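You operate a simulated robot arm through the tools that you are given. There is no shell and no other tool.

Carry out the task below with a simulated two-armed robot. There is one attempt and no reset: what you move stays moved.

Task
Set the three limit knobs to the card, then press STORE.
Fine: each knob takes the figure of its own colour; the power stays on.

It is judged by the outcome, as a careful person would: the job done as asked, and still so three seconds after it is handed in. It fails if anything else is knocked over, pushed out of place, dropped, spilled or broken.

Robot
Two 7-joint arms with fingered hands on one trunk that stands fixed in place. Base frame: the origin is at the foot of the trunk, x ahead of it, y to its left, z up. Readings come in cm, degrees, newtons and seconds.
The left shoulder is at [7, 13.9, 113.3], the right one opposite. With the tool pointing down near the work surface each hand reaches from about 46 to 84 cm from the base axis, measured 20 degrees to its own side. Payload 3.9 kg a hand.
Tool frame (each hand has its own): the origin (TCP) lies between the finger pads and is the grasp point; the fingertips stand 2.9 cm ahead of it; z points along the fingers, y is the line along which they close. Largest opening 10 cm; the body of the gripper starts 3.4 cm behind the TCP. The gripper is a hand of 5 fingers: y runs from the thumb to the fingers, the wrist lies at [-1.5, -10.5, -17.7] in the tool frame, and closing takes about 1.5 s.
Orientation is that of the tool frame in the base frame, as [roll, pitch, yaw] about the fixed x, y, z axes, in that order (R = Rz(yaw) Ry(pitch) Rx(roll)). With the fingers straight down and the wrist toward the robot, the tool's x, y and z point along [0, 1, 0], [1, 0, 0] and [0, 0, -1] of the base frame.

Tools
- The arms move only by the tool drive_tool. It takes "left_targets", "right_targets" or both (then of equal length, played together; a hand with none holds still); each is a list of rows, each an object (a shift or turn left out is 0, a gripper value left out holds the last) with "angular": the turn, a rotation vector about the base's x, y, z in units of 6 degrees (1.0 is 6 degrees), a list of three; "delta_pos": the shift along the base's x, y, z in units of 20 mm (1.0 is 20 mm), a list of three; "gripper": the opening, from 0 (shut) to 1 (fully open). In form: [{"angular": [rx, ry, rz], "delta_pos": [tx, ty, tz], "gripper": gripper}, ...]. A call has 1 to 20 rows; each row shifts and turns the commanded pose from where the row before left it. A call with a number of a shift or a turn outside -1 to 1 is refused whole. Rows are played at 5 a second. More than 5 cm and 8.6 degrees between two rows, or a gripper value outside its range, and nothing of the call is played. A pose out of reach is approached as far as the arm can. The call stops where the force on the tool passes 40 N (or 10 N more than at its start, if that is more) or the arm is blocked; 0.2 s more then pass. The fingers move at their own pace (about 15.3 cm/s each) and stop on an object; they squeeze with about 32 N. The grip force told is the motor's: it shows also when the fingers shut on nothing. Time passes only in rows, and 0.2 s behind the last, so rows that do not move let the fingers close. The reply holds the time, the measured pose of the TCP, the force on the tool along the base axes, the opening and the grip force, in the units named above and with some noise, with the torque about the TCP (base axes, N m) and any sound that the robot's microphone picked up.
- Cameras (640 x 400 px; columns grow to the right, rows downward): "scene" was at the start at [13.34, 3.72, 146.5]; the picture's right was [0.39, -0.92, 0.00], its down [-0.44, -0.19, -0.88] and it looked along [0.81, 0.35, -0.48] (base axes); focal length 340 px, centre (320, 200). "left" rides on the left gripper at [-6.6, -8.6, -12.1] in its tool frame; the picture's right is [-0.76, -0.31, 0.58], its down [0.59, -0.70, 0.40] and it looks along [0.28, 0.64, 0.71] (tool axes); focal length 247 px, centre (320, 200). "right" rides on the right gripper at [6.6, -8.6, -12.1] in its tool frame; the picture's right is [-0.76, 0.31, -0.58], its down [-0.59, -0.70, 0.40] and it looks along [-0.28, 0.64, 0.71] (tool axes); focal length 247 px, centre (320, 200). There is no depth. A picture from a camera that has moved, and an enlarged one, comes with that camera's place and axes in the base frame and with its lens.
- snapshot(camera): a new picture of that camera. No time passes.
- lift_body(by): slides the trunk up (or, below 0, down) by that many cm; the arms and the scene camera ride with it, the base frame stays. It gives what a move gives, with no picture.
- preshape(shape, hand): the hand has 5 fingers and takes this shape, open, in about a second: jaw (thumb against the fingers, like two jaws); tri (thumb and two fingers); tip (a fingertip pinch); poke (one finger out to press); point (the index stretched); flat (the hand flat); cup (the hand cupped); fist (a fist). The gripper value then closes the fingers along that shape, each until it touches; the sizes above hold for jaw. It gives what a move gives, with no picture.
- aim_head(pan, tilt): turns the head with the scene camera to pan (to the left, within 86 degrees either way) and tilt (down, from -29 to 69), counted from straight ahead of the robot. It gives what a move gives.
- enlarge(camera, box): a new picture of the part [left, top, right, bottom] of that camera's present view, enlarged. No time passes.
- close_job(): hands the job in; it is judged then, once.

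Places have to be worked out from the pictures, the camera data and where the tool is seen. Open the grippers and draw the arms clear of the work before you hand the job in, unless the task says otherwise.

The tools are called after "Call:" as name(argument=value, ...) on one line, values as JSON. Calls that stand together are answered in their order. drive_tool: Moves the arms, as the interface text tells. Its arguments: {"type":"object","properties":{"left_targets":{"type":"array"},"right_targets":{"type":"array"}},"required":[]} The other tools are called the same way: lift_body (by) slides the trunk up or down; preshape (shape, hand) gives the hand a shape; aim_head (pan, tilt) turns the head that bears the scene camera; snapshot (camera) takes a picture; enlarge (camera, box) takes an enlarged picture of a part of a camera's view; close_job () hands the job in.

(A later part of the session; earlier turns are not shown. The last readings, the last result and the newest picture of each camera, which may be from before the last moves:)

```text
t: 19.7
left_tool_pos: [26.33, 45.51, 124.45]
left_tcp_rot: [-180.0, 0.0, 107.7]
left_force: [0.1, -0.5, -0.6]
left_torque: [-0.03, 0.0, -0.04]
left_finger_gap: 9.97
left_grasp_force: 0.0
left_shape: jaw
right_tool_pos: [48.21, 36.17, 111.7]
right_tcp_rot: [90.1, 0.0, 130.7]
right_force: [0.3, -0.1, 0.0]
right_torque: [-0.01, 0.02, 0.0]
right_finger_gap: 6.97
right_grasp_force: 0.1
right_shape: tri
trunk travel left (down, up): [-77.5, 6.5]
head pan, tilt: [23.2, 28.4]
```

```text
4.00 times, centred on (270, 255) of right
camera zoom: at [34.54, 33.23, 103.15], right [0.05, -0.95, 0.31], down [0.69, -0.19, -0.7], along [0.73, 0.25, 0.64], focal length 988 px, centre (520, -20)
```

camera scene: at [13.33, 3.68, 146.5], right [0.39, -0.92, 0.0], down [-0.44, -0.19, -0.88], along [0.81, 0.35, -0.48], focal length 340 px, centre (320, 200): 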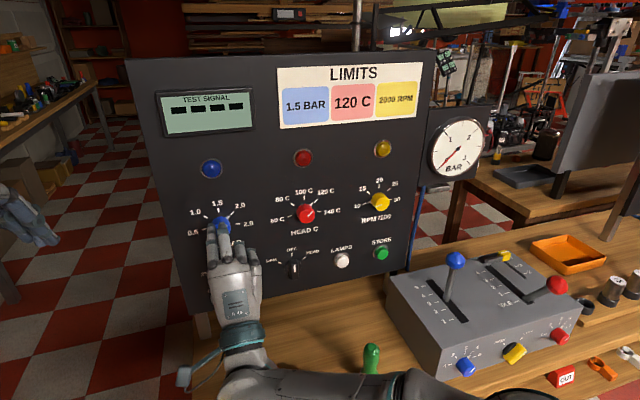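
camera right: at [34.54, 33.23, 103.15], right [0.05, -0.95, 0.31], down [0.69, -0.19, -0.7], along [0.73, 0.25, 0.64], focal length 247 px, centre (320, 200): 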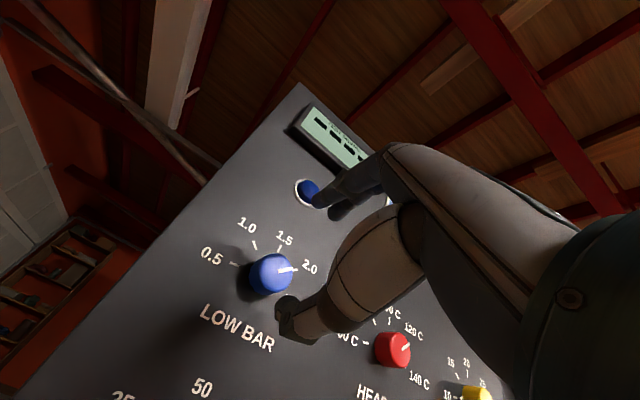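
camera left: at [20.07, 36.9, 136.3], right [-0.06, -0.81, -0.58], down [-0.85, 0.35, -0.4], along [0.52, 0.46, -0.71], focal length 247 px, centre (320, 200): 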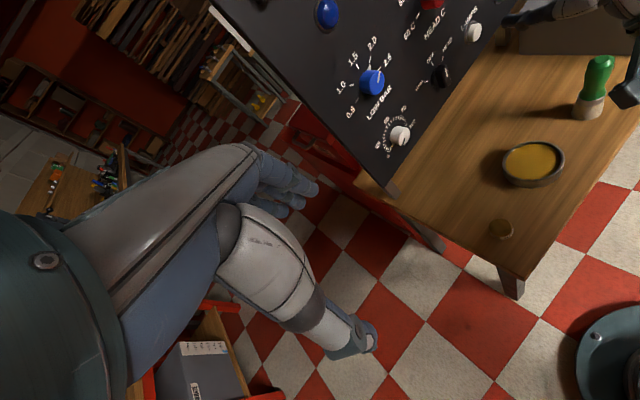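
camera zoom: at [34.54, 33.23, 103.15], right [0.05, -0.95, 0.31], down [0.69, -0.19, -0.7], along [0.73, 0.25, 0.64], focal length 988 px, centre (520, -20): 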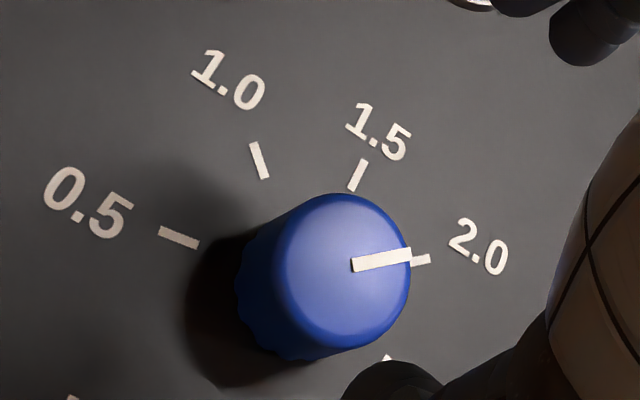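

The offset comes to about 0.35 cm right and 0.35 cm down, which agrees with the computed axis. I correct that and advance 6.75 cm with the fingers open.

Call:
drive_tool(right_targets=[{"delta_pos": [0.114, -0.133, -0.16]}, {"delta_pos": [0.5125, 0.4393, 0]}, {"delta_pos": [0.5125, 0.4393, 0]}, {"delta_pos": [0.5125, 0.4393, 0]}, {"delta_pos": [0.5125, 0.4393, 0]}, {"delta_pos": [0.5125, 0.4393, 0]}, {"delta_pos": [0, 0, 0]}])

Call:
enlarge(camera="right", box=[210, 170, 450, 320])

Call:
enlarge(camera="scene", box=[140, 150, 340, 275])

```text
t: 21.3
left_tool_pos: [26.24, 45.55, 124.31]
left_tcp_rot: [180.0, 0.0, 107.7]
left_force: [0.6, -0.4, -0.3]
left_torque: [0.01, -0.02, 0.02]
left_finger_gap: 9.96
left_grasp_force: 0.1
left_shape: jaw
right_tool_pos: [51.43, 38.55, 111.38]
right_tcp_rot: [90.1, 0.1, 130.6]
right_force: [-0.2, -0.4, -0.5]
right_torque: [0.01, 0.04, 0.04]
right_finger_gap: 6.98
right_grasp_force: 0.0
right_shape: tri
right hand out of reach, approached as far as the arm can: row 5, 6
trunk travel left (down, up): [-77.5, 6.5]
head pan, tilt: [23.2, 28.4]
```

```text
2.67 times, centred on (330, 245) of right
camera zoom: at [37.84, 35.64, 102.8], right [0.05, -0.95, 0.31], down [0.69, -0.19, -0.7], along [0.73, 0.25, 0.64], focal length 659 px, centre (293, 80)
```

zoom: 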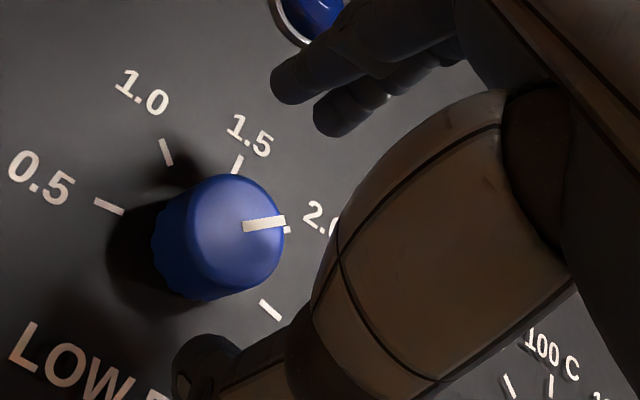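

```text
3.20 times, centred on (240, 212) of scene
camera zoom: at [13.35, 3.71, 146.5], right [0.39, -0.92, 0.0], down [-0.44, -0.19, -0.88], along [0.81, 0.35, -0.48], focal length 1088 px, centre (576, 160)
```

zoom: 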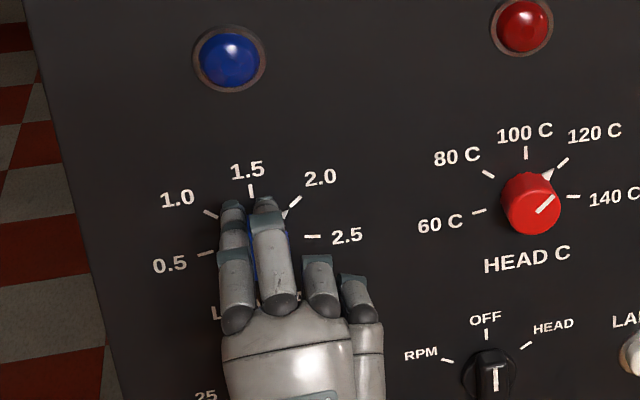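

With the hand upright the right arm runs out of reach at d≈64.1, so it is still short of the knob and nothing was touched. I roll it 30° anticlockwise, which brings the wrist nearer the shoulder, then advance again.

Call:
drive_tool(right_targets=[{"angular": [-0.6327, -0.5423, 0]}, {"angular": [-0.6327, -0.5423, 0]}, {"angular": [-0.6327, -0.5423, 0]}, {"angular": [-0.6327, -0.5423, 0]}, {"angular": [-0.6327, -0.5423, 0]}, {"angular": [-0.6327, -0.5423, 0]}, {"delta_pos": [0, 0, 0]}])

Call:
drive_tool(right_targets=[{"delta_pos": [0.342, 0.293, 0]}, {"delta_pos": [0.342, 0.293, 0]}, {"delta_pos": [0.342, 0.293, 0]}, {"delta_pos": [0, 0, 0]}])

Call:
enlarge(camera="right", box=[210, 170, 450, 320])

Call:
enlarge(camera="scene", box=[140, 150, 340, 275])

```text
t: 22.9
left_tool_pos: [26.24, 45.7, 124.27]
left_tcp_rot: [180.0, 0.1, 107.7]
left_force: [-1.0, -0.1, 0.4]
left_torque: [-0.02, -0.02, -0.04]
left_finger_gap: 9.95
left_grasp_force: 0.1
left_shape: jaw
right_tool_pos: [51.54, 38.48, 111.32]
right_tcp_rot: [90.1, 30.1, 130.6]
right_force: [0.7, 0.2, -0.9]
right_torque: [0.01, 0.01, 0.02]
right_finger_gap: 6.97
right_grasp_force: 0.0
right_shape: tri
trunk travel left (down, up): [-77.5, 6.5]
head pan, tilt: [23.2, 28.4]
```

```text
t: 23.9
left_tool_pos: [26.17, 45.62, 124.3]
left_tcp_rot: [179.9, 0.0, 107.6]
left_force: [-0.6, 1.2, 0.0]
left_torque: [-0.02, 0.0, -0.01]
left_finger_gap: 9.96
left_grasp_force: 0.2
left_shape: jaw
right_tool_pos: [53.48, 40.17, 111.41]
right_tcp_rot: [90.1, 30.1, 130.5]
right_force: [0.3, 0.4, -0.6]
right_torque: [-0.05, 0.02, 0.0]
right_finger_gap: 6.96
right_grasp_force: 0.2
right_shape: tri
trunk travel left (down, up): [-77.5, 6.5]
head pan, tilt: [23.2, 28.4]
```

```text
2.67 times, centred on (330, 245) of right
camera zoom: at [43.25, 33.4, 100.66], right [-0.11, -0.76, 0.65], down [0.86, -0.4, -0.31], along [0.49, 0.52, 0.7], focal length 659 px, centre (293, 80)
```

zoom: 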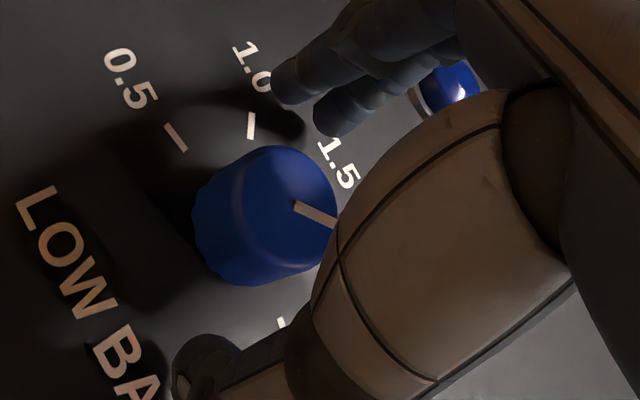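

```text
3.20 times, centred on (240, 212) of scene
camera zoom: at [13.32, 3.71, 146.5], right [0.39, -0.92, 0.0], down [-0.44, -0.19, -0.88], along [0.81, 0.35, -0.48], focal length 1088 px, centre (576, 160)
```

zoom: 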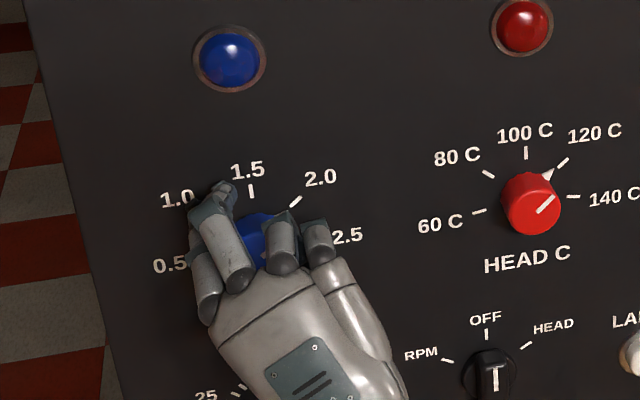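

Now the hand is at d≈66.75, centred on blue to within about 0.2 cm, with no contact force. I close on the knob.

Call:
drive_tool(right_targets=[{"gripper": 0.2}, {"gripper": 0.2}, {"gripper": 0.2}, {"gripper": 0.2}, {"gripper": 0.2}])

Call:
enlarge(camera="right", box=[210, 170, 450, 320])

```text
t: 25.1
left_tool_pos: [26.31, 45.53, 124.21]
left_tcp_rot: [-180.0, 0.0, 107.6]
left_force: [-0.1, -0.2, -0.3]
left_torque: [0.01, 0.0, 0.01]
left_finger_gap: 9.99
left_grasp_force: 0.0
left_shape: jaw
right_tool_pos: [53.47, 40.28, 111.28]
right_tcp_rot: [90.1, 30.0, 130.5]
right_force: [0.7, 0.5, -0.2]
right_torque: [0.01, -0.03, 0.02]
right_finger_gap: 2.51
right_grasp_force: 32.3
right_shape: tri
trunk travel left (down, up): [-77.5, 6.5]
head pan, tilt: [23.2, 28.4]
```

```text
2.67 times, centred on (330, 245) of right
camera zoom: at [43.26, 33.42, 100.65], right [-0.11, -0.76, 0.65], down [0.86, -0.4, -0.31], along [0.49, 0.52, 0.7], focal length 659 px, centre (293, 80)
```

zoom: 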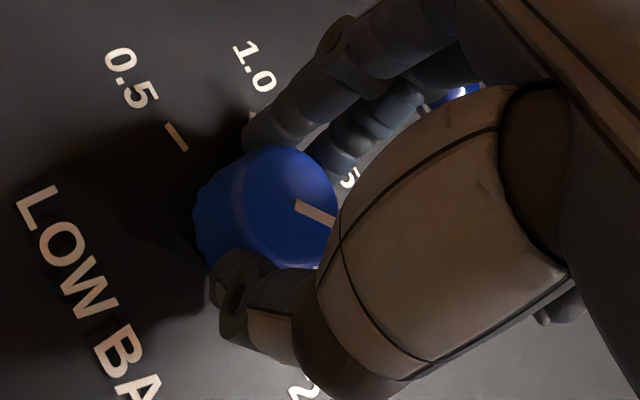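

The grip on blue is firm (32 N, gap 2.5 cm). I turn it 25° anticlockwise first and check reach and slip.

Call:
drive_tool(right_targets=[{"angular": [-0.6327, -0.5423, 0]}, {"angular": [-0.6327, -0.5423, 0]}, {"angular": [-0.6327, -0.5423, 0]}, {"angular": [-0.6327, -0.5423, 0]}, {"angular": [-0.6327, -0.5423, 0]}])

Call:
enlarge(camera="scene", box=[140, 150, 340, 275])

Call:
enlarge(camera="right", box=[210, 170, 450, 320])

```text
t: 26.3
left_tool_pos: [26.44, 45.55, 124.29]
left_tcp_rot: [-179.9, 0.0, 107.6]
left_force: [-0.3, -0.9, -1.5]
left_torque: [0.0, -0.01, 0.01]
left_finger_gap: 10.01
left_grasp_force: 0.1
left_shape: jaw
right_tool_pos: [53.51, 40.29, 111.45]
right_tcp_rot: [90.0, 55.0, 130.4]
right_force: [3.3, -1.2, 2.4]
right_torque: [0.08, -0.01, -0.02]
right_finger_gap: 2.5
right_grasp_force: 32.3
right_shape: tri
trunk travel left (down, up): [-77.5, 6.5]
head pan, tilt: [23.2, 28.4]
```

```text
3.20 times, centred on (240, 212) of scene
camera zoom: at [13.39, 3.63, 146.5], right [0.39, -0.92, 0.0], down [-0.44, -0.19, -0.88], along [0.81, 0.35, -0.48], focal length 1088 px, centre (576, 160)
```

zoom: 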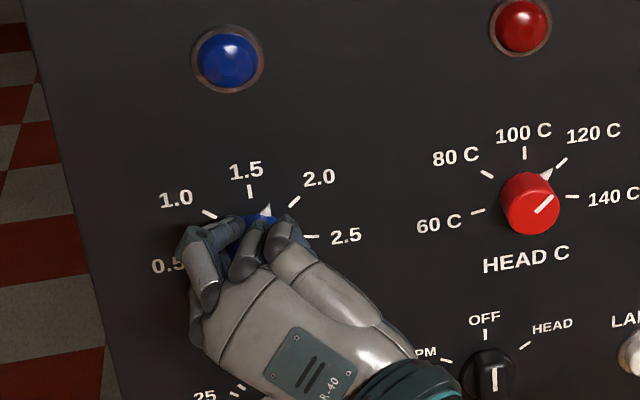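

```text
2.67 times, centred on (330, 245) of right
camera zoom: at [46.3, 29.88, 101.0], right [-0.32, -0.51, 0.8], down [0.9, -0.44, 0.08], along [0.31, 0.74, 0.6], focal length 659 px, centre (293, 80)
```

zoom: 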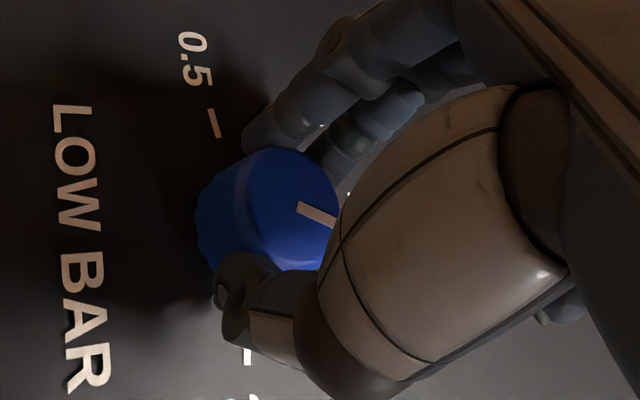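

The pointer is now midway between 2.0 and 1.5 and there is no slip. I turn the remaining 25°.

Call:
drive_tool(right_targets=[{"angular": [-0.6327, -0.5423, 0]}, {"angular": [-0.6327, -0.5423, 0]}, {"angular": [-0.6327, -0.5423, 0]}, {"angular": [-0.6327, -0.5423, 0]}, {"angular": [-0.6327, -0.5423, 0]}, {"angular": [0, 0, 0]}])

Call:
enlarge(camera="scene", box=[140, 150, 340, 275])

Call:
enlarge(camera="right", box=[210, 170, 450, 320])

```text
t: 27.7
left_tool_pos: [26.54, 45.59, 124.38]
left_tcp_rot: [-180.0, -0.1, 107.7]
left_force: [-0.2, -0.3, 0.9]
left_torque: [-0.04, -0.01, 0.02]
left_finger_gap: 9.99
left_grasp_force: 0.2
left_shape: jaw
right_tool_pos: [53.48, 40.15, 111.38]
right_tcp_rot: [90.4, 80.1, 130.8]
right_force: [5.7, -1.4, 1.4]
right_torque: [0.05, -0.02, -0.06]
right_finger_gap: 2.49
right_grasp_force: 31.8
right_shape: tri
trunk travel left (down, up): [-77.5, 6.5]
head pan, tilt: [23.2, 28.4]
```

```text
3.20 times, centred on (240, 212) of scene
camera zoom: at [13.46, 3.63, 146.49], right [0.39, -0.92, 0.0], down [-0.44, -0.19, -0.88], along [0.81, 0.35, -0.48], focal length 1088 px, centre (576, 160)
```

zoom: 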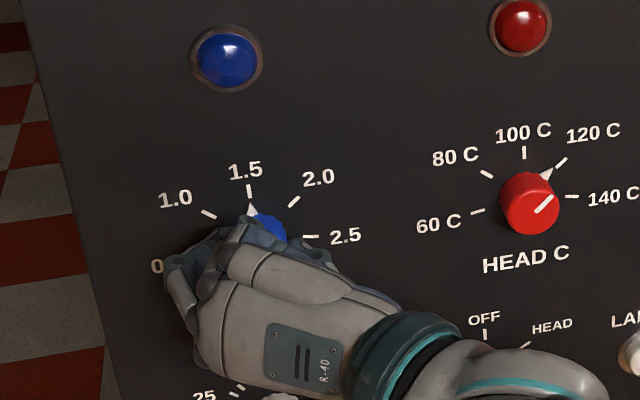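

```text
2.67 times, centred on (330, 245) of right
camera zoom: at [48.95, 26.76, 103.36], right [-0.55, -0.24, 0.8], down [0.82, -0.35, 0.46], along [0.16, 0.91, 0.39], focal length 659 px, centre (293, 80)
```

zoom: 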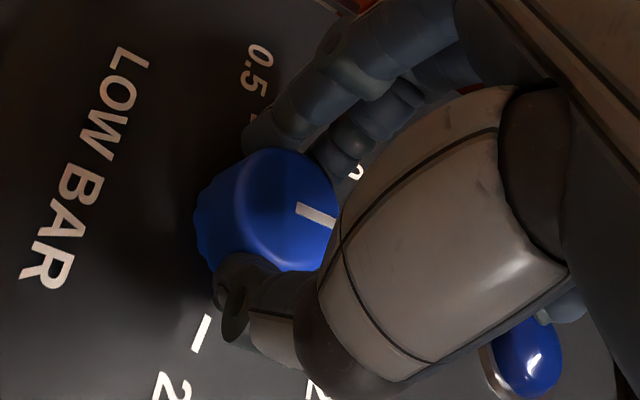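

The pointer sits under the 1.5 tick. I open the fingers and back straight off.

Call:
drive_tool(right_targets=[{"gripper": 0.7}, {"gripper": 0.7}, {"gripper": 0.7}, {"gripper": 0.7}, {"delta_pos": [-0.57, -0.488, 0]}, {"delta_pos": [-0.57, -0.488, 0]}, {"delta_pos": [-0.57, -0.488, 0]}, {"delta_pos": [-0.57, -0.488, 0]}, {"delta_pos": [-0.57, -0.488, 0]}, {"delta_pos": [0, 0, 0]}])

Call:
enlarge(camera="scene", box=[140, 150, 340, 275])

Call:
snapshot(camera="scene")

```text
t: 29.9
left_tool_pos: [26.3, 45.6, 124.4]
left_tcp_rot: [179.9, 0.1, 107.7]
left_force: [-0.7, -0.5, 0.9]
left_torque: [0.0, 0.05, 0.02]
left_finger_gap: 10.0
left_grasp_force: 0.1
left_shape: jaw
right_tool_pos: [48.72, 34.62, 111.06]
right_tcp_rot: [92.0, 79.1, 131.5]
right_force: [0.2, -1.0, 0.1]
right_torque: [0.03, 0.01, -0.01]
right_finger_gap: 6.97
right_grasp_force: 0.1
right_shape: tri
trunk travel left (down, up): [-77.5, 6.5]
head pan, tilt: [23.2, 28.4]
```

```text
3.20 times, centred on (240, 212) of scene
camera zoom: at [13.36, 3.73, 146.49], right [0.39, -0.92, 0.0], down [-0.44, -0.19, -0.88], along [0.81, 0.35, -0.48], focal length 1088 px, centre (576, 160)
```

zoom: 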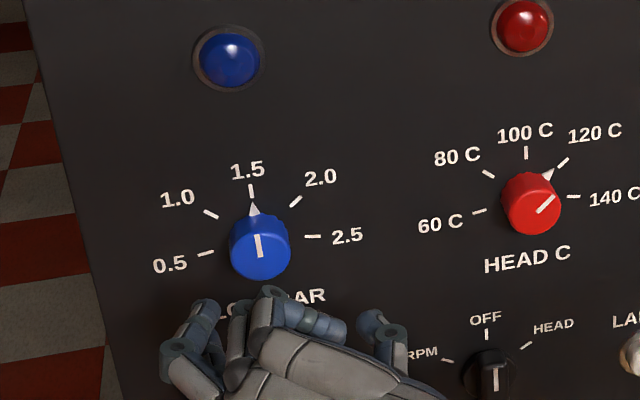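

```text
taken
camera scene: at [13.36, 3.73, 146.49], right [0.39, -0.92, 0.0], down [-0.44, -0.19, -0.88], along [0.81, 0.35, -0.48], focal length 340 px, centre (320, 200)
```

scene: 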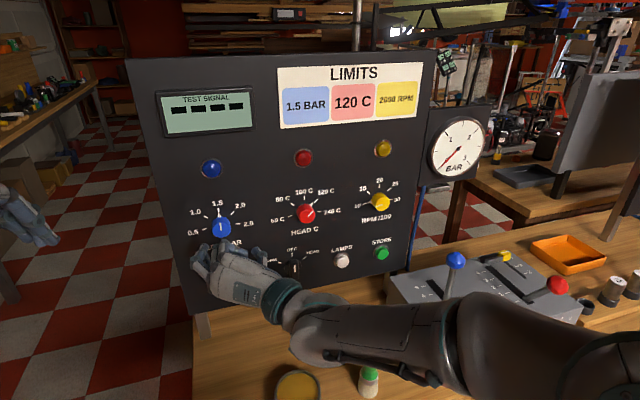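

Blue's pointer and face line both stand at 1.5. Next is yellow, near a=37.3, z=111.45 ([78.0,17.7] on the panel). I bring the hand across well in front of the panel, rolling it back to nearly upright, and stop short to check the lever box.

Call:
drive_tool(right_targets=[{"delta_pos": [0.503, -0.726, 0.014], "angular": [0.624, 0.535, 0]}, {"delta_pos": [0.503, -0.726, 0.014], "angular": [0.624, 0.535, 0]}, {"delta_pos": [0.503, -0.726, 0.014], "angular": [0.624, 0.535, 0]}, {"delta_pos": [0.503, -0.726, 0.014], "angular": [0.624, 0.535, 0]}, {"delta_pos": [0.503, -0.726, 0.014], "angular": [0.624, 0.535, 0]}, {"delta_pos": [0.503, -0.726, 0.014], "angular": [0.624, 0.535, 0]}, {"delta_pos": [0.503, -0.726, 0.014], "angular": [0.624, 0.535, 0]}, {"delta_pos": [0.503, -0.726, 0.014], "angular": [0.624, 0.535, 0]}, {"delta_pos": [0.503, -0.726, 0.014], "angular": [0.624, 0.535, 0]}, {"delta_pos": [0.503, -0.726, 0.014], "angular": [0.624, 0.535, 0]}, {"delta_pos": [0.503, -0.726, 0.014], "angular": [0.624, 0.535, 0]}, {"delta_pos": [0.503, -0.726, 0.014], "angular": [0.624, 0.535, 0]}, {"delta_pos": [0.503, -0.726, 0.014], "angular": [0.624, 0.535, 0]}, {"delta_pos": [0.503, -0.726, 0.014], "angular": [0.624, 0.535, 0]}, {"delta_pos": [0, 0, 0]}])

Call:
snapshot(camera="scene")

Call:
snapshot(camera="right")

Call:
snapshot(camera="left")

```text
t: 33.1
left_tool_pos: [26.29, 45.57, 124.34]
left_tcp_rot: [180.0, 0.0, 107.8]
left_force: [0.2, 0.2, -0.4]
left_torque: [0.01, 0.02, 0.0]
left_finger_gap: 9.97
left_grasp_force: 0.2
left_shape: jaw
right_tool_pos: [61.72, 14.97, 111.71]
right_tcp_rot: [90.1, 10.9, 130.6]
right_force: [0.4, 0.8, -1.0]
right_torque: [0.0, -0.02, 0.0]
right_finger_gap: 6.98
right_grasp_force: 0.1
right_shape: tri
trunk travel left (down, up): [-77.5, 6.5]
head pan, tilt: [23.2, 28.4]
```

```text
taken
camera scene: at [13.33, 3.74, 146.5], right [0.39, -0.92, 0.0], down [-0.44, -0.19, -0.88], along [0.81, 0.35, -0.48], focal length 340 px, centre (320, 200)
```

scene: 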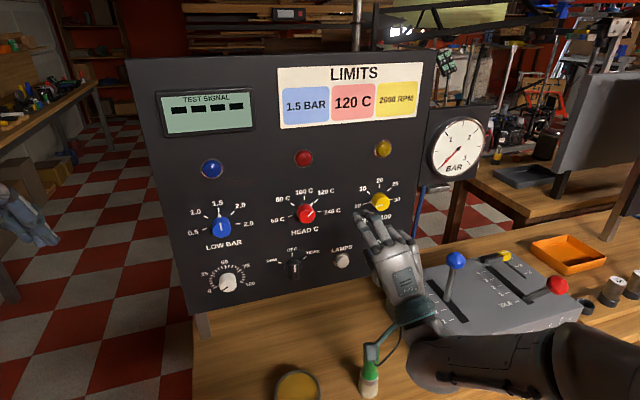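

```text
taken
camera right: at [49.29, 10.77, 102.05], right [0.01, -0.89, 0.45], down [0.76, -0.28, -0.58], along [0.64, 0.35, 0.68], focal length 247 px, centre (320, 200)
```

right: 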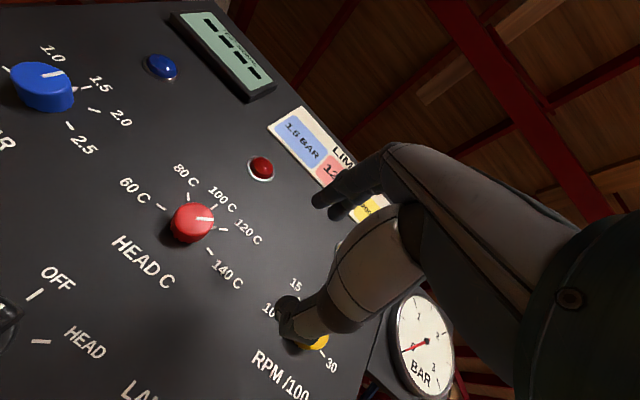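

```text
taken
camera left: at [19.99, 36.81, 136.35], right [-0.06, -0.81, -0.58], down [-0.85, 0.35, -0.4], along [0.53, 0.47, -0.71], focal length 247 px, centre (320, 200)
```

left: 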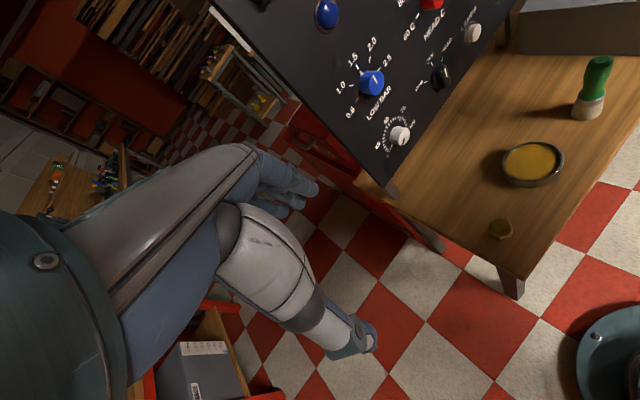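

The hand stands at φ≈-11° at [61.7,15.0,111.7], and everything below it is clear. I slide 8.5 cm right to line up with yellow while staying back from the panel.

Call:
drive_tool(right_targets=[{"delta_pos": [0.553, -0.645, -0.026]}, {"delta_pos": [0.553, -0.645, -0.026]}, {"delta_pos": [0.553, -0.645, -0.026]}, {"delta_pos": [0.553, -0.645, -0.026]}, {"delta_pos": [0.553, -0.645, -0.026]}, {"delta_pos": [0, 0, 0]}])

Call:
snapshot(camera="scene")

Call:
enlarge(camera="right", box=[160, 180, 320, 280])

Call:
snapshot(camera="right")

```text
t: 34.5
left_tool_pos: [26.26, 45.66, 124.41]
left_tcp_rot: [-179.9, 0.0, 107.7]
left_force: [-0.4, -0.3, 0.5]
left_torque: [0.0, 0.01, -0.01]
left_finger_gap: 10.0
left_grasp_force: 0.0
left_shape: jaw
right_tool_pos: [67.4, 8.74, 111.48]
right_tcp_rot: [90.2, 11.0, 130.8]
right_force: [-1.2, -0.2, -0.3]
right_torque: [0.01, -0.01, 0.0]
right_finger_gap: 6.97
right_grasp_force: 0.0
right_shape: tri
trunk travel left (down, up): [-77.5, 6.5]
head pan, tilt: [23.2, 28.4]
```

```text
taken
camera scene: at [13.31, 3.74, 146.5], right [0.39, -0.92, 0.0], down [-0.44, -0.19, -0.88], along [0.81, 0.35, -0.48], focal length 340 px, centre (320, 200)
```

scene: 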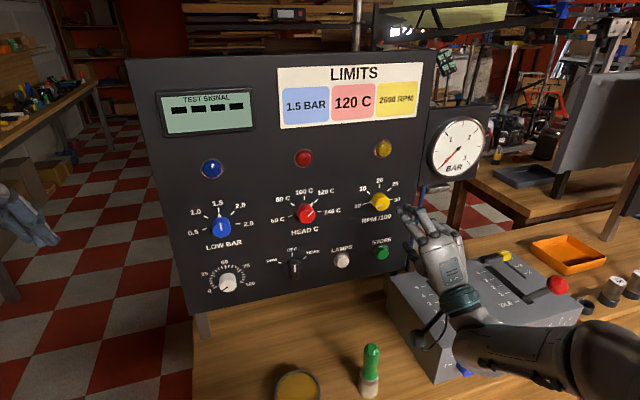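

```text
4.00 times, centred on (240, 230) of right
camera zoom: at [54.88, 4.48, 101.78], right [0.01, -0.89, 0.45], down [0.77, -0.28, -0.58], along [0.64, 0.35, 0.68], focal length 988 px, centre (640, 80)
```

zoom: 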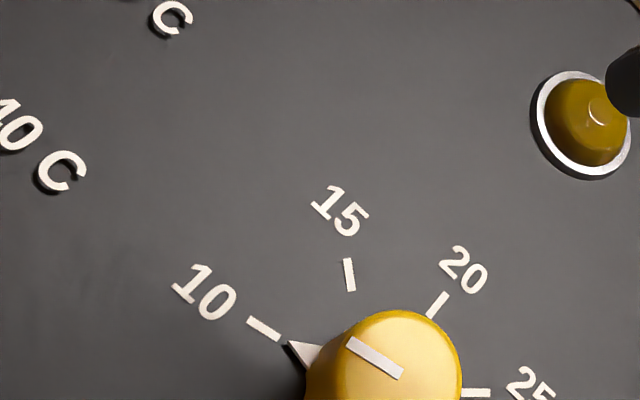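

```text
taken
camera right: at [54.88, 4.48, 101.78], right [0.01, -0.89, 0.45], down [0.77, -0.28, -0.58], along [0.64, 0.35, 0.68], focal length 247 px, centre (320, 200)
```

right: 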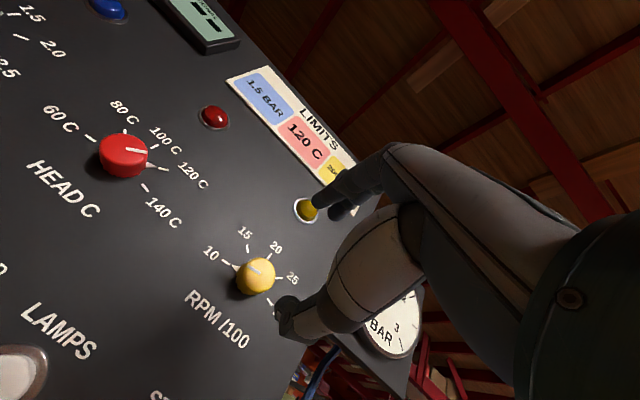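

The hand is in line with yellow, and by my estimate the lever ball lies about 11 cm to the right and 8 cm lower. I zoom on the yellow knob to measure the offset.

Call:
enlarge(camera="right", box=[180, 225, 340, 325])

Call:
enlarge(camera="scene", box=[340, 160, 540, 285])

```text
4.00 times, centred on (260, 275) of right
camera zoom: at [54.88, 4.48, 101.78], right [0.01, -0.89, 0.45], down [0.77, -0.28, -0.58], along [0.64, 0.35, 0.68], focal length 988 px, centre (560, -100)
```

zoom: 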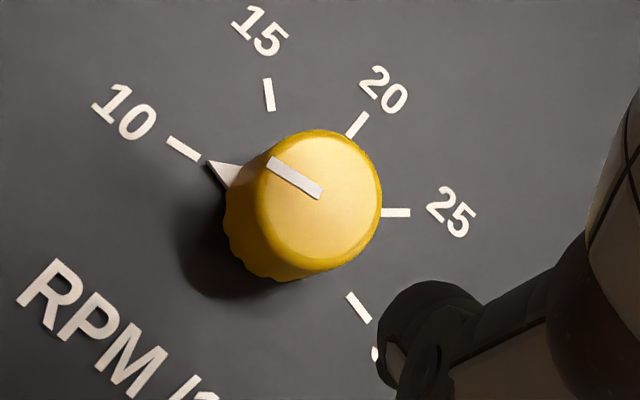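

```text
3.20 times, centred on (440, 222) of scene
camera zoom: at [13.31, 3.74, 146.5], right [0.39, -0.92, 0.0], down [-0.44, -0.19, -0.88], along [0.81, 0.35, -0.48], focal length 1088 px, centre (-64, 128)
```

zoom: 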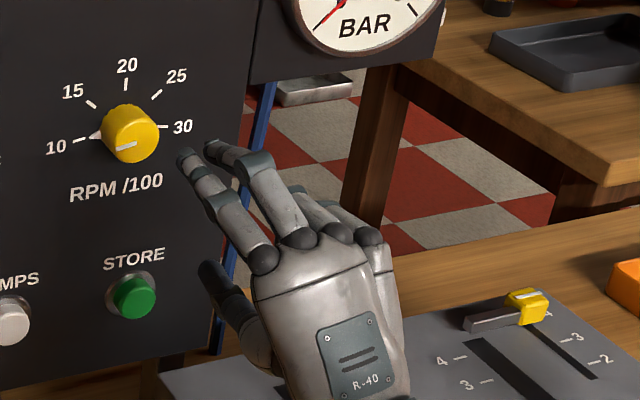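

The yellow face centre matches the tool axis to about 0.1 cm. I advance 7.2 cm toward it, keeping the fingers open.

Call:
drive_tool(right_targets=[{"delta_pos": [0.543, 0.465, 0]}, {"delta_pos": [0.543, 0.465, 0]}, {"delta_pos": [0.543, 0.465, 0]}, {"delta_pos": [0.543, 0.465, 0]}, {"delta_pos": [0.543, 0.465, 0]}, {"delta_pos": [0, 0, 0]}])

Call:
snapshot(camera="scene")

Call:
enlarge(camera="right", box=[210, 170, 450, 320])

```text
t: 35.9
left_tool_pos: [26.27, 45.6, 124.34]
left_tcp_rot: [180.0, 0.0, 107.7]
left_force: [-0.1, 0.0, 0.2]
left_torque: [0.01, -0.02, 0.02]
left_finger_gap: 9.97
left_grasp_force: 0.1
left_shape: jaw
right_tool_pos: [72.7, 13.47, 111.25]
right_tcp_rot: [90.2, 11.1, 130.7]
right_force: [0.3, 0.4, 0.2]
right_torque: [0.01, 0.03, 0.01]
right_finger_gap: 7.0
right_grasp_force: 0.1
right_shape: tri
trunk travel left (down, up): [-77.5, 6.5]
head pan, tilt: [23.2, 28.4]
```

```text
taken
camera scene: at [13.32, 3.69, 146.5], right [0.39, -0.92, 0.0], down [-0.44, -0.19, -0.88], along [0.81, 0.35, -0.48], focal length 340 px, centre (320, 200)
```

scene: 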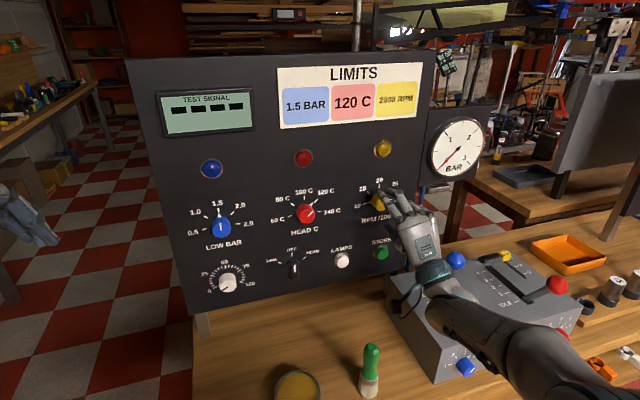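

```text
2.67 times, centred on (330, 245) of right
camera zoom: at [60.24, 9.18, 101.65], right [0.01, -0.89, 0.45], down [0.77, -0.28, -0.58], along [0.64, 0.35, 0.68], focal length 659 px, centre (293, 80)
```

zoom: 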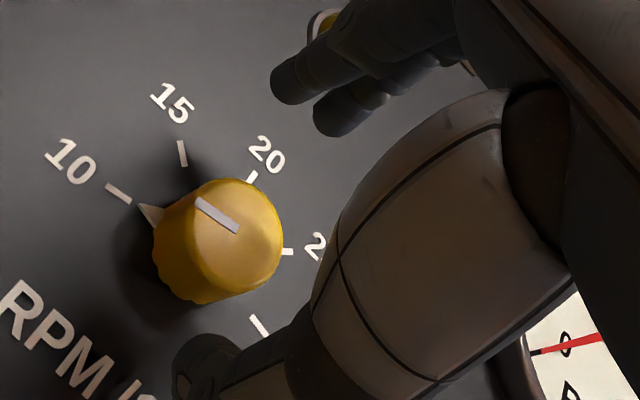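

The knob sits 0.2 cm to the right of the tool axis and the lever ball stays about 10 cm clear of the hand. I go the last 2.9 cm and close on yellow.

Call:
drive_tool(right_targets=[{"delta_pos": [0.388, 0.29, 0.017]}, {"delta_pos": [0.388, 0.29, 0.017]}, {"delta_pos": [0.388, 0.29, 0.017]}, {"delta_pos": [0, 0, 0]}, {"gripper": 0.2}, {"gripper": 0.2}, {"gripper": 0.2}, {"gripper": 0.2}, {"gripper": 0.2}])

Call:
enlarge(camera="right", box=[210, 170, 450, 320])

Call:
enlarge(camera="scene", box=[320, 160, 520, 285])

```text
t: 37.9
left_tool_pos: [26.25, 45.63, 124.28]
left_tcp_rot: [180.0, 0.0, 107.7]
left_force: [-0.8, 0.1, -1.2]
left_torque: [-0.02, -0.01, 0.0]
left_finger_gap: 9.99
left_grasp_force: 0.0
left_shape: jaw
right_tool_pos: [75.03, 15.09, 111.52]
right_tcp_rot: [90.2, 11.1, 130.7]
right_force: [-0.8, 0.3, -1.2]
right_torque: [0.0, -0.01, 0.01]
right_finger_gap: 2.55
right_grasp_force: 31.7
right_shape: tri
trunk travel left (down, up): [-77.5, 6.5]
head pan, tilt: [23.2, 28.4]
```

```text
2.67 times, centred on (330, 245) of right
camera zoom: at [62.61, 10.85, 101.8], right [0.01, -0.89, 0.45], down [0.77, -0.28, -0.58], along [0.64, 0.35, 0.68], focal length 659 px, centre (293, 80)
```

zoom: 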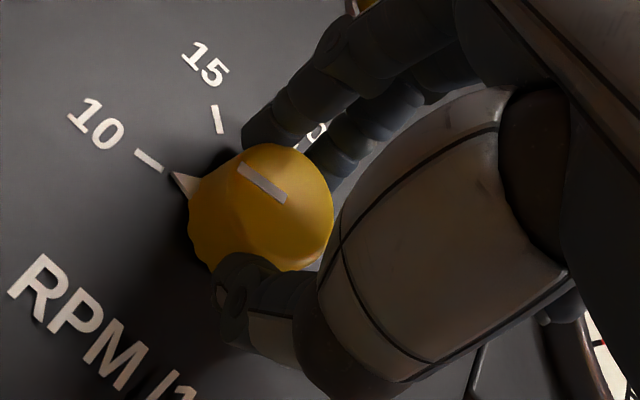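

```text
3.20 times, centred on (420, 222) of scene
camera zoom: at [13.37, 3.72, 146.49], right [0.39, -0.92, 0.0], down [-0.44, -0.19, -0.88], along [0.81, 0.35, -0.48], focal length 1088 px, centre (0, 128)
```

zoom: 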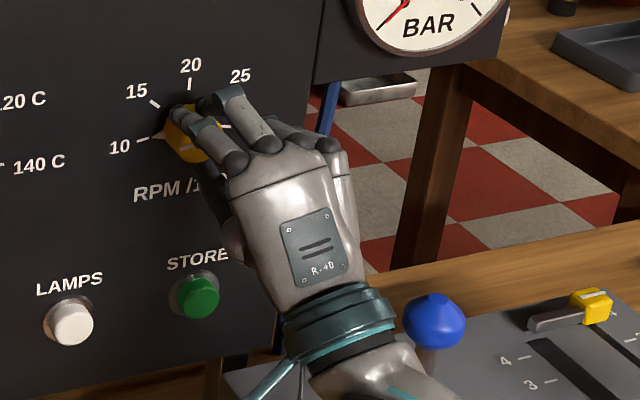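

The grip is firm at 32 N. I turn clockwise 25° first and check.

Call:
drive_tool(right_targets=[{"angular": [0.6327, 0.5423, 0]}, {"angular": [0.6327, 0.5423, 0]}, {"angular": [0.6327, 0.5423, 0]}, {"angular": [0.6327, 0.5423, 0]}, {"angular": [0.6327, 0.5423, 0]}])

Call:
enlarge(camera="right", box=[210, 170, 450, 320])

Call:
snapshot(camera="scene")

```text
t: 39.1
left_tool_pos: [26.26, 45.66, 124.25]
left_tcp_rot: [-179.9, 0.0, 107.7]
left_force: [0.1, 0.3, -0.3]
left_torque: [-0.01, 0.02, -0.02]
left_finger_gap: 9.98
left_grasp_force: 0.1
left_shape: jaw
right_tool_pos: [75.1, 15.1, 111.55]
right_tcp_rot: [90.2, -14.1, 130.4]
right_force: [-5.6, -0.1, -5.4]
right_torque: [-0.14, 0.1, 0.09]
right_finger_gap: 2.5
right_grasp_force: 32.2
right_shape: tri
trunk travel left (down, up): [-77.5, 6.5]
head pan, tilt: [23.2, 28.4]
```

```text
2.67 times, centred on (330, 245) of right
camera zoom: at [60.3, 13.6, 104.77], right [0.09, -0.99, 0.12], down [0.56, -0.05, -0.83], along [0.82, 0.14, 0.55], focal length 659 px, centre (293, 80)
```

zoom: 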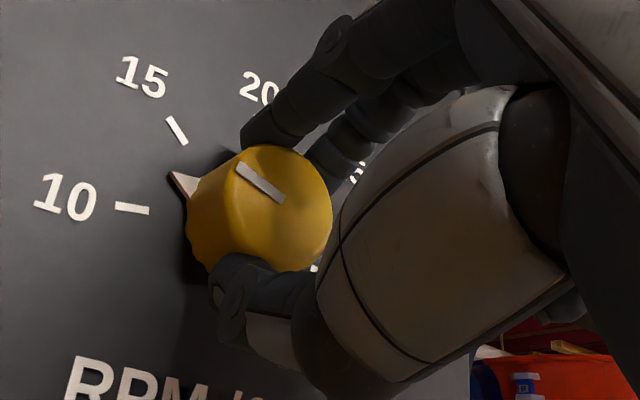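

```text
taken
camera scene: at [13.28, 3.75, 146.5], right [0.39, -0.92, 0.0], down [-0.44, -0.19, -0.88], along [0.81, 0.35, -0.48], focal length 340 px, centre (320, 200)
```

scene: 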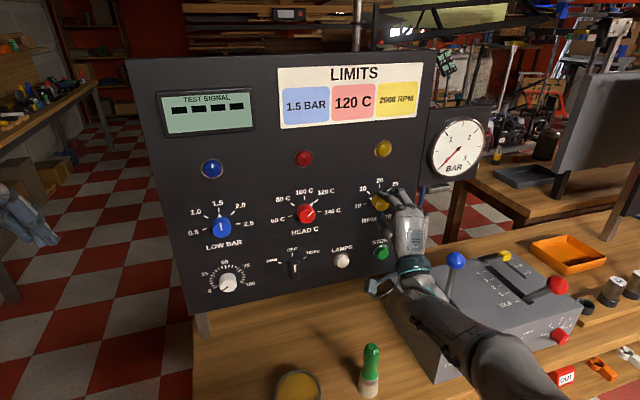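

The knob has moved halfway from 10 toward 15 without slip. I continue clockwise by another 35°, watching the reach.

Call:
drive_tool(right_targets=[{"angular": [0.6327, 0.5423, 0]}, {"angular": [0.6327, 0.5423, 0]}, {"angular": [0.6327, 0.5423, 0]}, {"angular": [0.6327, 0.5423, 0]}, {"angular": [0.6327, 0.5423, 0]}, {"angular": [0.6327, 0.5423, 0]}, {"angular": [0.6327, 0.5423, 0]}])

Call:
enlarge(camera="right", box=[210, 170, 450, 320])

Call:
snapshot(camera="scene")

```text
t: 40.7
left_tool_pos: [26.28, 45.56, 124.32]
left_tcp_rot: [179.8, 0.1, 107.8]
left_force: [0.0, 0.3, 0.5]
left_torque: [-0.02, 0.0, -0.01]
left_finger_gap: 9.97
left_grasp_force: 0.2
left_shape: jaw
right_tool_pos: [75.12, 15.17, 111.52]
right_tcp_rot: [89.9, -49.1, 130.9]
right_force: [-10.8, 0.6, -7.9]
right_torque: [-0.11, 0.15, 0.21]
right_finger_gap: 2.55
right_grasp_force: 31.7
right_shape: tri
trunk travel left (down, up): [-77.5, 6.5]
head pan, tilt: [23.2, 28.4]
```

```text
2.67 times, centred on (330, 245) of right
camera zoom: at [58.82, 15.38, 110.88], right [0.04, -0.93, -0.37], down [0.21, 0.37, -0.91], along [0.98, -0.04, 0.21], focal length 659 px, centre (293, 80)
```

zoom: 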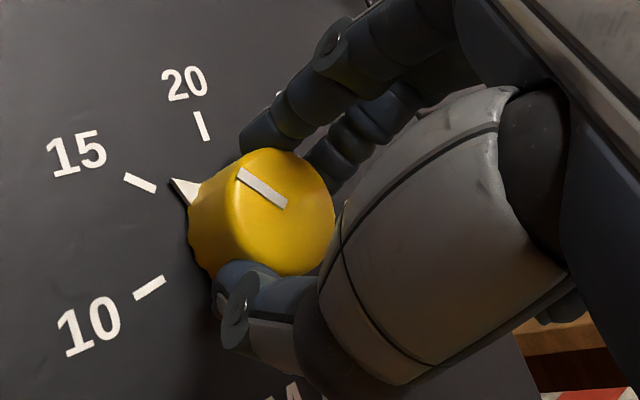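

```text
taken
camera scene: at [13.23, 3.74, 146.51], right [0.39, -0.92, 0.0], down [-0.44, -0.19, -0.88], along [0.81, 0.35, -0.48], focal length 340 px, centre (320, 200)
```

scene: 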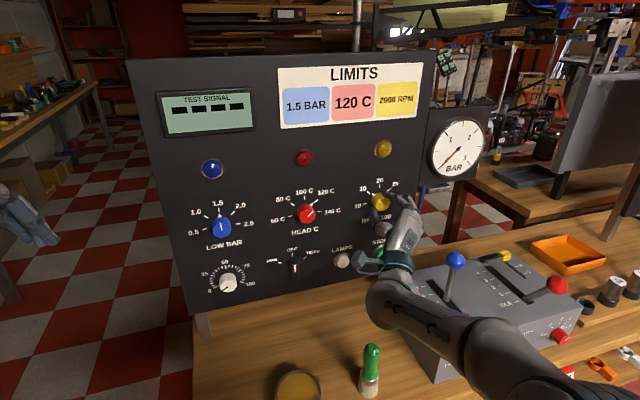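

The pointer has gone 60° and is just past 15, with side forces building to about 13 N. I release, check the pointer stays, and roll the open hand back around the knob for a second grip.

Call:
drive_tool(right_targets=[{"gripper": 0.7}, {"gripper": 0.7}, {"gripper": 0.7}, {"gripper": 0.7}, {"delta_pos": [0, 0, 0]}])

Call:
enlarge(camera="scene", box=[320, 160, 520, 285])

Call:
enlarge(camera="right", box=[210, 170, 450, 320])

```text
t: 41.9
left_tool_pos: [26.33, 45.71, 124.3]
left_tcp_rot: [-180.0, 0.0, 107.8]
left_force: [-0.1, -0.2, 0.6]
left_torque: [-0.01, -0.02, 0.0]
left_finger_gap: 9.99
left_grasp_force: 0.0
left_shape: jaw
right_tool_pos: [75.19, 15.0, 111.64]
right_tcp_rot: [90.0, -49.0, 130.7]
right_force: [-0.9, -0.2, 1.0]
right_torque: [-0.01, 0.0, -0.02]
right_finger_gap: 6.98
right_grasp_force: 0.0
right_shape: tri
trunk travel left (down, up): [-77.5, 6.5]
head pan, tilt: [23.2, 28.4]
```

```text
3.20 times, centred on (420, 222) of scene
camera zoom: at [13.33, 3.71, 146.5], right [0.39, -0.92, 0.0], down [-0.44, -0.19, -0.88], along [0.81, 0.35, -0.48], focal length 1088 px, centre (0, 128)
```

zoom: 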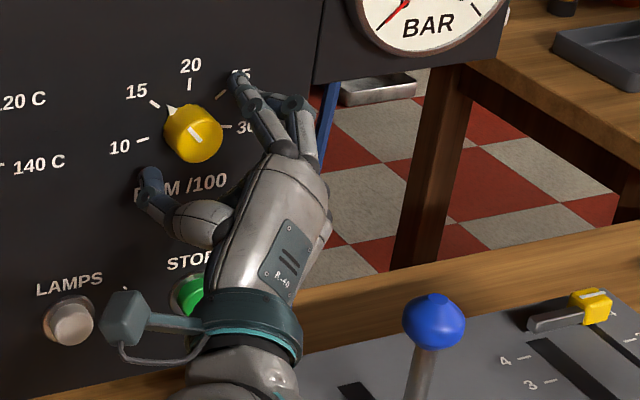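

```text
2.67 times, centred on (330, 245) of right
camera zoom: at [58.92, 15.34, 110.87], right [0.04, -0.93, -0.37], down [0.21, 0.37, -0.91], along [0.98, -0.04, 0.21], focal length 659 px, centre (293, 80)
```

zoom: 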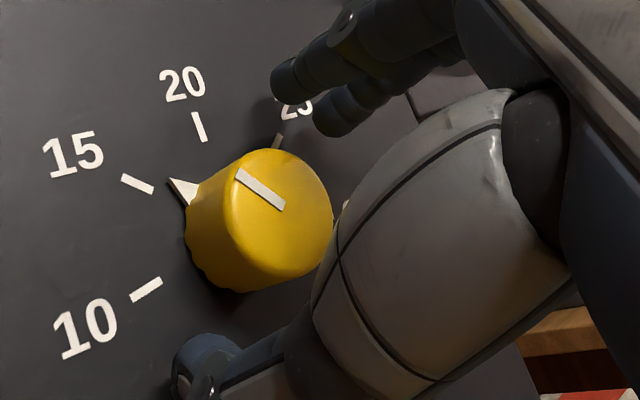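

The pointer stays put just past 15 with the hand open and force-free. I roll the open hand back 60° around the knob.

Call:
drive_tool(right_targets=[{"angular": [-0.6327, -0.5423, 0]}, {"angular": [-0.6327, -0.5423, 0]}, {"angular": [-0.6327, -0.5423, 0]}, {"angular": [-0.6327, -0.5423, 0]}, {"angular": [-0.6327, -0.5423, 0]}, {"angular": [-0.6327, -0.5423, 0]}, {"angular": [-0.6327, -0.5423, 0]}, {"angular": [-0.6327, -0.5423, 0]}, {"angular": [-0.6327, -0.5423, 0]}, {"angular": [-0.6327, -0.5423, 0]}, {"angular": [0, 0, 0]}])

Call:
enlarge(camera="right", box=[210, 170, 450, 320])

Call:
enlarge(camera="scene", box=[340, 160, 440, 240])

```text
t: 44.3
left_tool_pos: [26.32, 45.68, 124.3]
left_tcp_rot: [-180.0, 0.0, 107.7]
left_force: [-1.3, 0.5, 0.0]
left_torque: [0.0, -0.02, -0.01]
left_finger_gap: 9.99
left_grasp_force: 0.1
left_shape: jaw
right_tool_pos: [75.2, 15.24, 111.56]
right_tcp_rot: [90.1, 1.0, 130.7]
right_force: [0.0, 0.7, 0.0]
right_torque: [0.02, 0.01, 0.02]
right_finger_gap: 6.95
right_grasp_force: 0.0
right_shape: tri
trunk travel left (down, up): [-77.5, 6.5]
head pan, tilt: [23.2, 28.4]
```

```text
2.67 times, centred on (330, 245) of right
camera zoom: at [61.69, 12.07, 102.8], right [0.05, -0.94, 0.32], down [0.69, -0.2, -0.69], along [0.72, 0.26, 0.64], focal length 659 px, centre (293, 80)
```

zoom: 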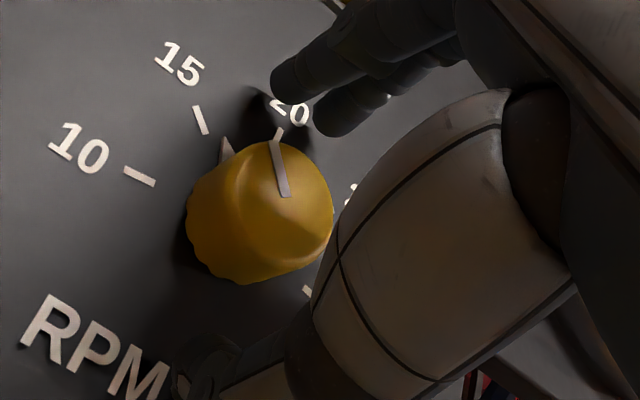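

```text
5.00 times, centred on (390, 200) of scene
camera zoom: at [13.33, 3.72, 146.5], right [0.39, -0.92, 0.0], down [-0.44, -0.19, -0.88], along [0.81, 0.35, -0.48], focal length 1699 px, centre (-30, 200)
```

zoom: 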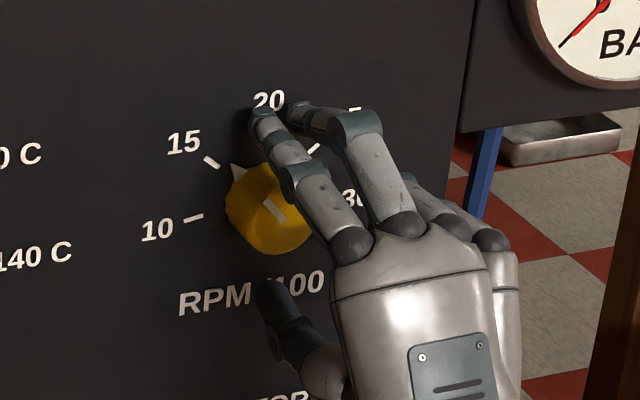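

The pointer is at about -40° (between 15 and 20), so it needs 40° more. I grip again with the hand upright and turn it.

Call:
drive_tool(right_targets=[{"gripper": 0.2}, {"gripper": 0.2}, {"gripper": 0.2}, {"gripper": 0.2}, {"gripper": 0.2}])

Call:
enlarge(camera="right", box=[210, 170, 450, 320])

Call:
drive_tool(right_targets=[{"angular": [0.6327, 0.5423, 0]}, {"angular": [0.6327, 0.5423, 0]}, {"angular": [0.6327, 0.5423, 0]}, {"angular": [0.6327, 0.5423, 0]}, {"angular": [0.6327, 0.5423, 0]}, {"angular": [0.6327, 0.5423, 0]}, {"angular": [0.6327, 0.5423, 0]}, {"angular": [0.6327, 0.5423, 0]}, {"angular": [0, 0, 0]}])

Call:
enlarge(camera="right", box=[210, 170, 450, 320])

Call:
enlarge(camera="scene", box=[340, 160, 440, 240])

```text
t: 45.5
left_tool_pos: [26.32, 45.55, 124.33]
left_tcp_rot: [-180.0, 0.0, 107.7]
left_force: [0.7, -0.6, 0.4]
left_torque: [-0.03, -0.02, 0.01]
left_finger_gap: 10.0
left_grasp_force: 0.1
left_shape: jaw
right_tool_pos: [75.17, 15.02, 111.54]
right_tcp_rot: [90.2, 0.9, 130.8]
right_force: [1.3, 0.5, -0.8]
right_torque: [0.01, -0.02, 0.0]
right_finger_gap: 2.48
right_grasp_force: 32.6
right_shape: tri
trunk travel left (down, up): [-77.5, 6.5]
head pan, tilt: [23.2, 28.4]
```

```text
2.67 times, centred on (330, 245) of right
camera zoom: at [61.72, 12.07, 102.79], right [0.05, -0.95, 0.32], down [0.69, -0.2, -0.69], along [0.72, 0.26, 0.64], focal length 659 px, centre (293, 80)
```

zoom: 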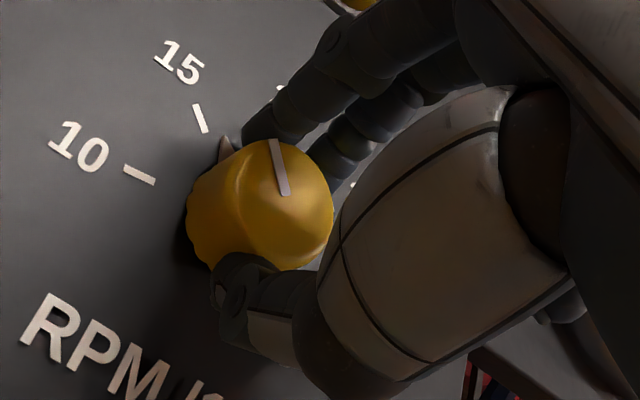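

```text
t: 47.5
left_tool_pos: [26.25, 45.53, 124.44]
left_tcp_rot: [180.0, 0.2, 107.7]
left_force: [0.1, 0.3, 0.4]
left_torque: [-0.02, 0.02, -0.02]
left_finger_gap: 9.97
left_grasp_force: 0.1
left_shape: jaw
right_tool_pos: [75.29, 15.21, 111.5]
right_tcp_rot: [90.1, -39.0, 130.9]
right_force: [-7.8, 0.1, -6.8]
right_torque: [-0.15, 0.11, 0.15]
right_finger_gap: 2.51
right_grasp_force: 31.8
right_shape: tri
trunk travel left (down, up): [-77.5, 6.5]
head pan, tilt: [23.2, 28.4]
```

```text
2.67 times, centred on (330, 245) of right
camera zoom: at [59.1, 15.19, 108.95], right [0.07, -0.97, -0.24], down [0.31, 0.25, -0.92], along [0.95, -0.01, 0.32], focal length 659 px, centre (293, 80)
```

zoom: 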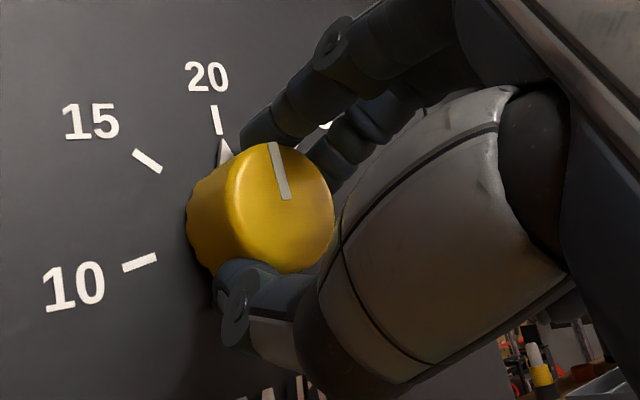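

```text
5.00 times, centred on (390, 200) of scene
camera zoom: at [13.26, 3.75, 146.5], right [0.39, -0.92, 0.0], down [-0.44, -0.19, -0.88], along [0.81, 0.35, -0.48], focal length 1699 px, centre (-30, 200)
```

zoom: 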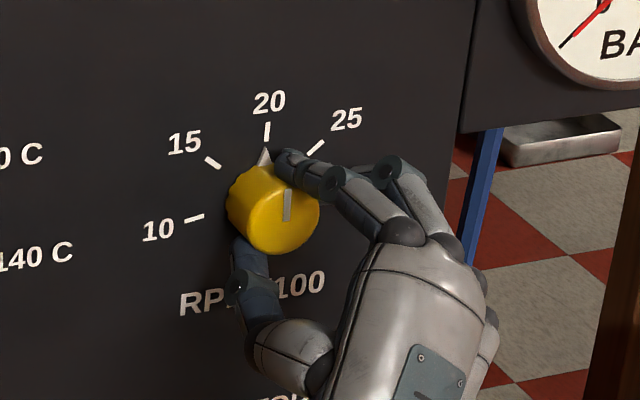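

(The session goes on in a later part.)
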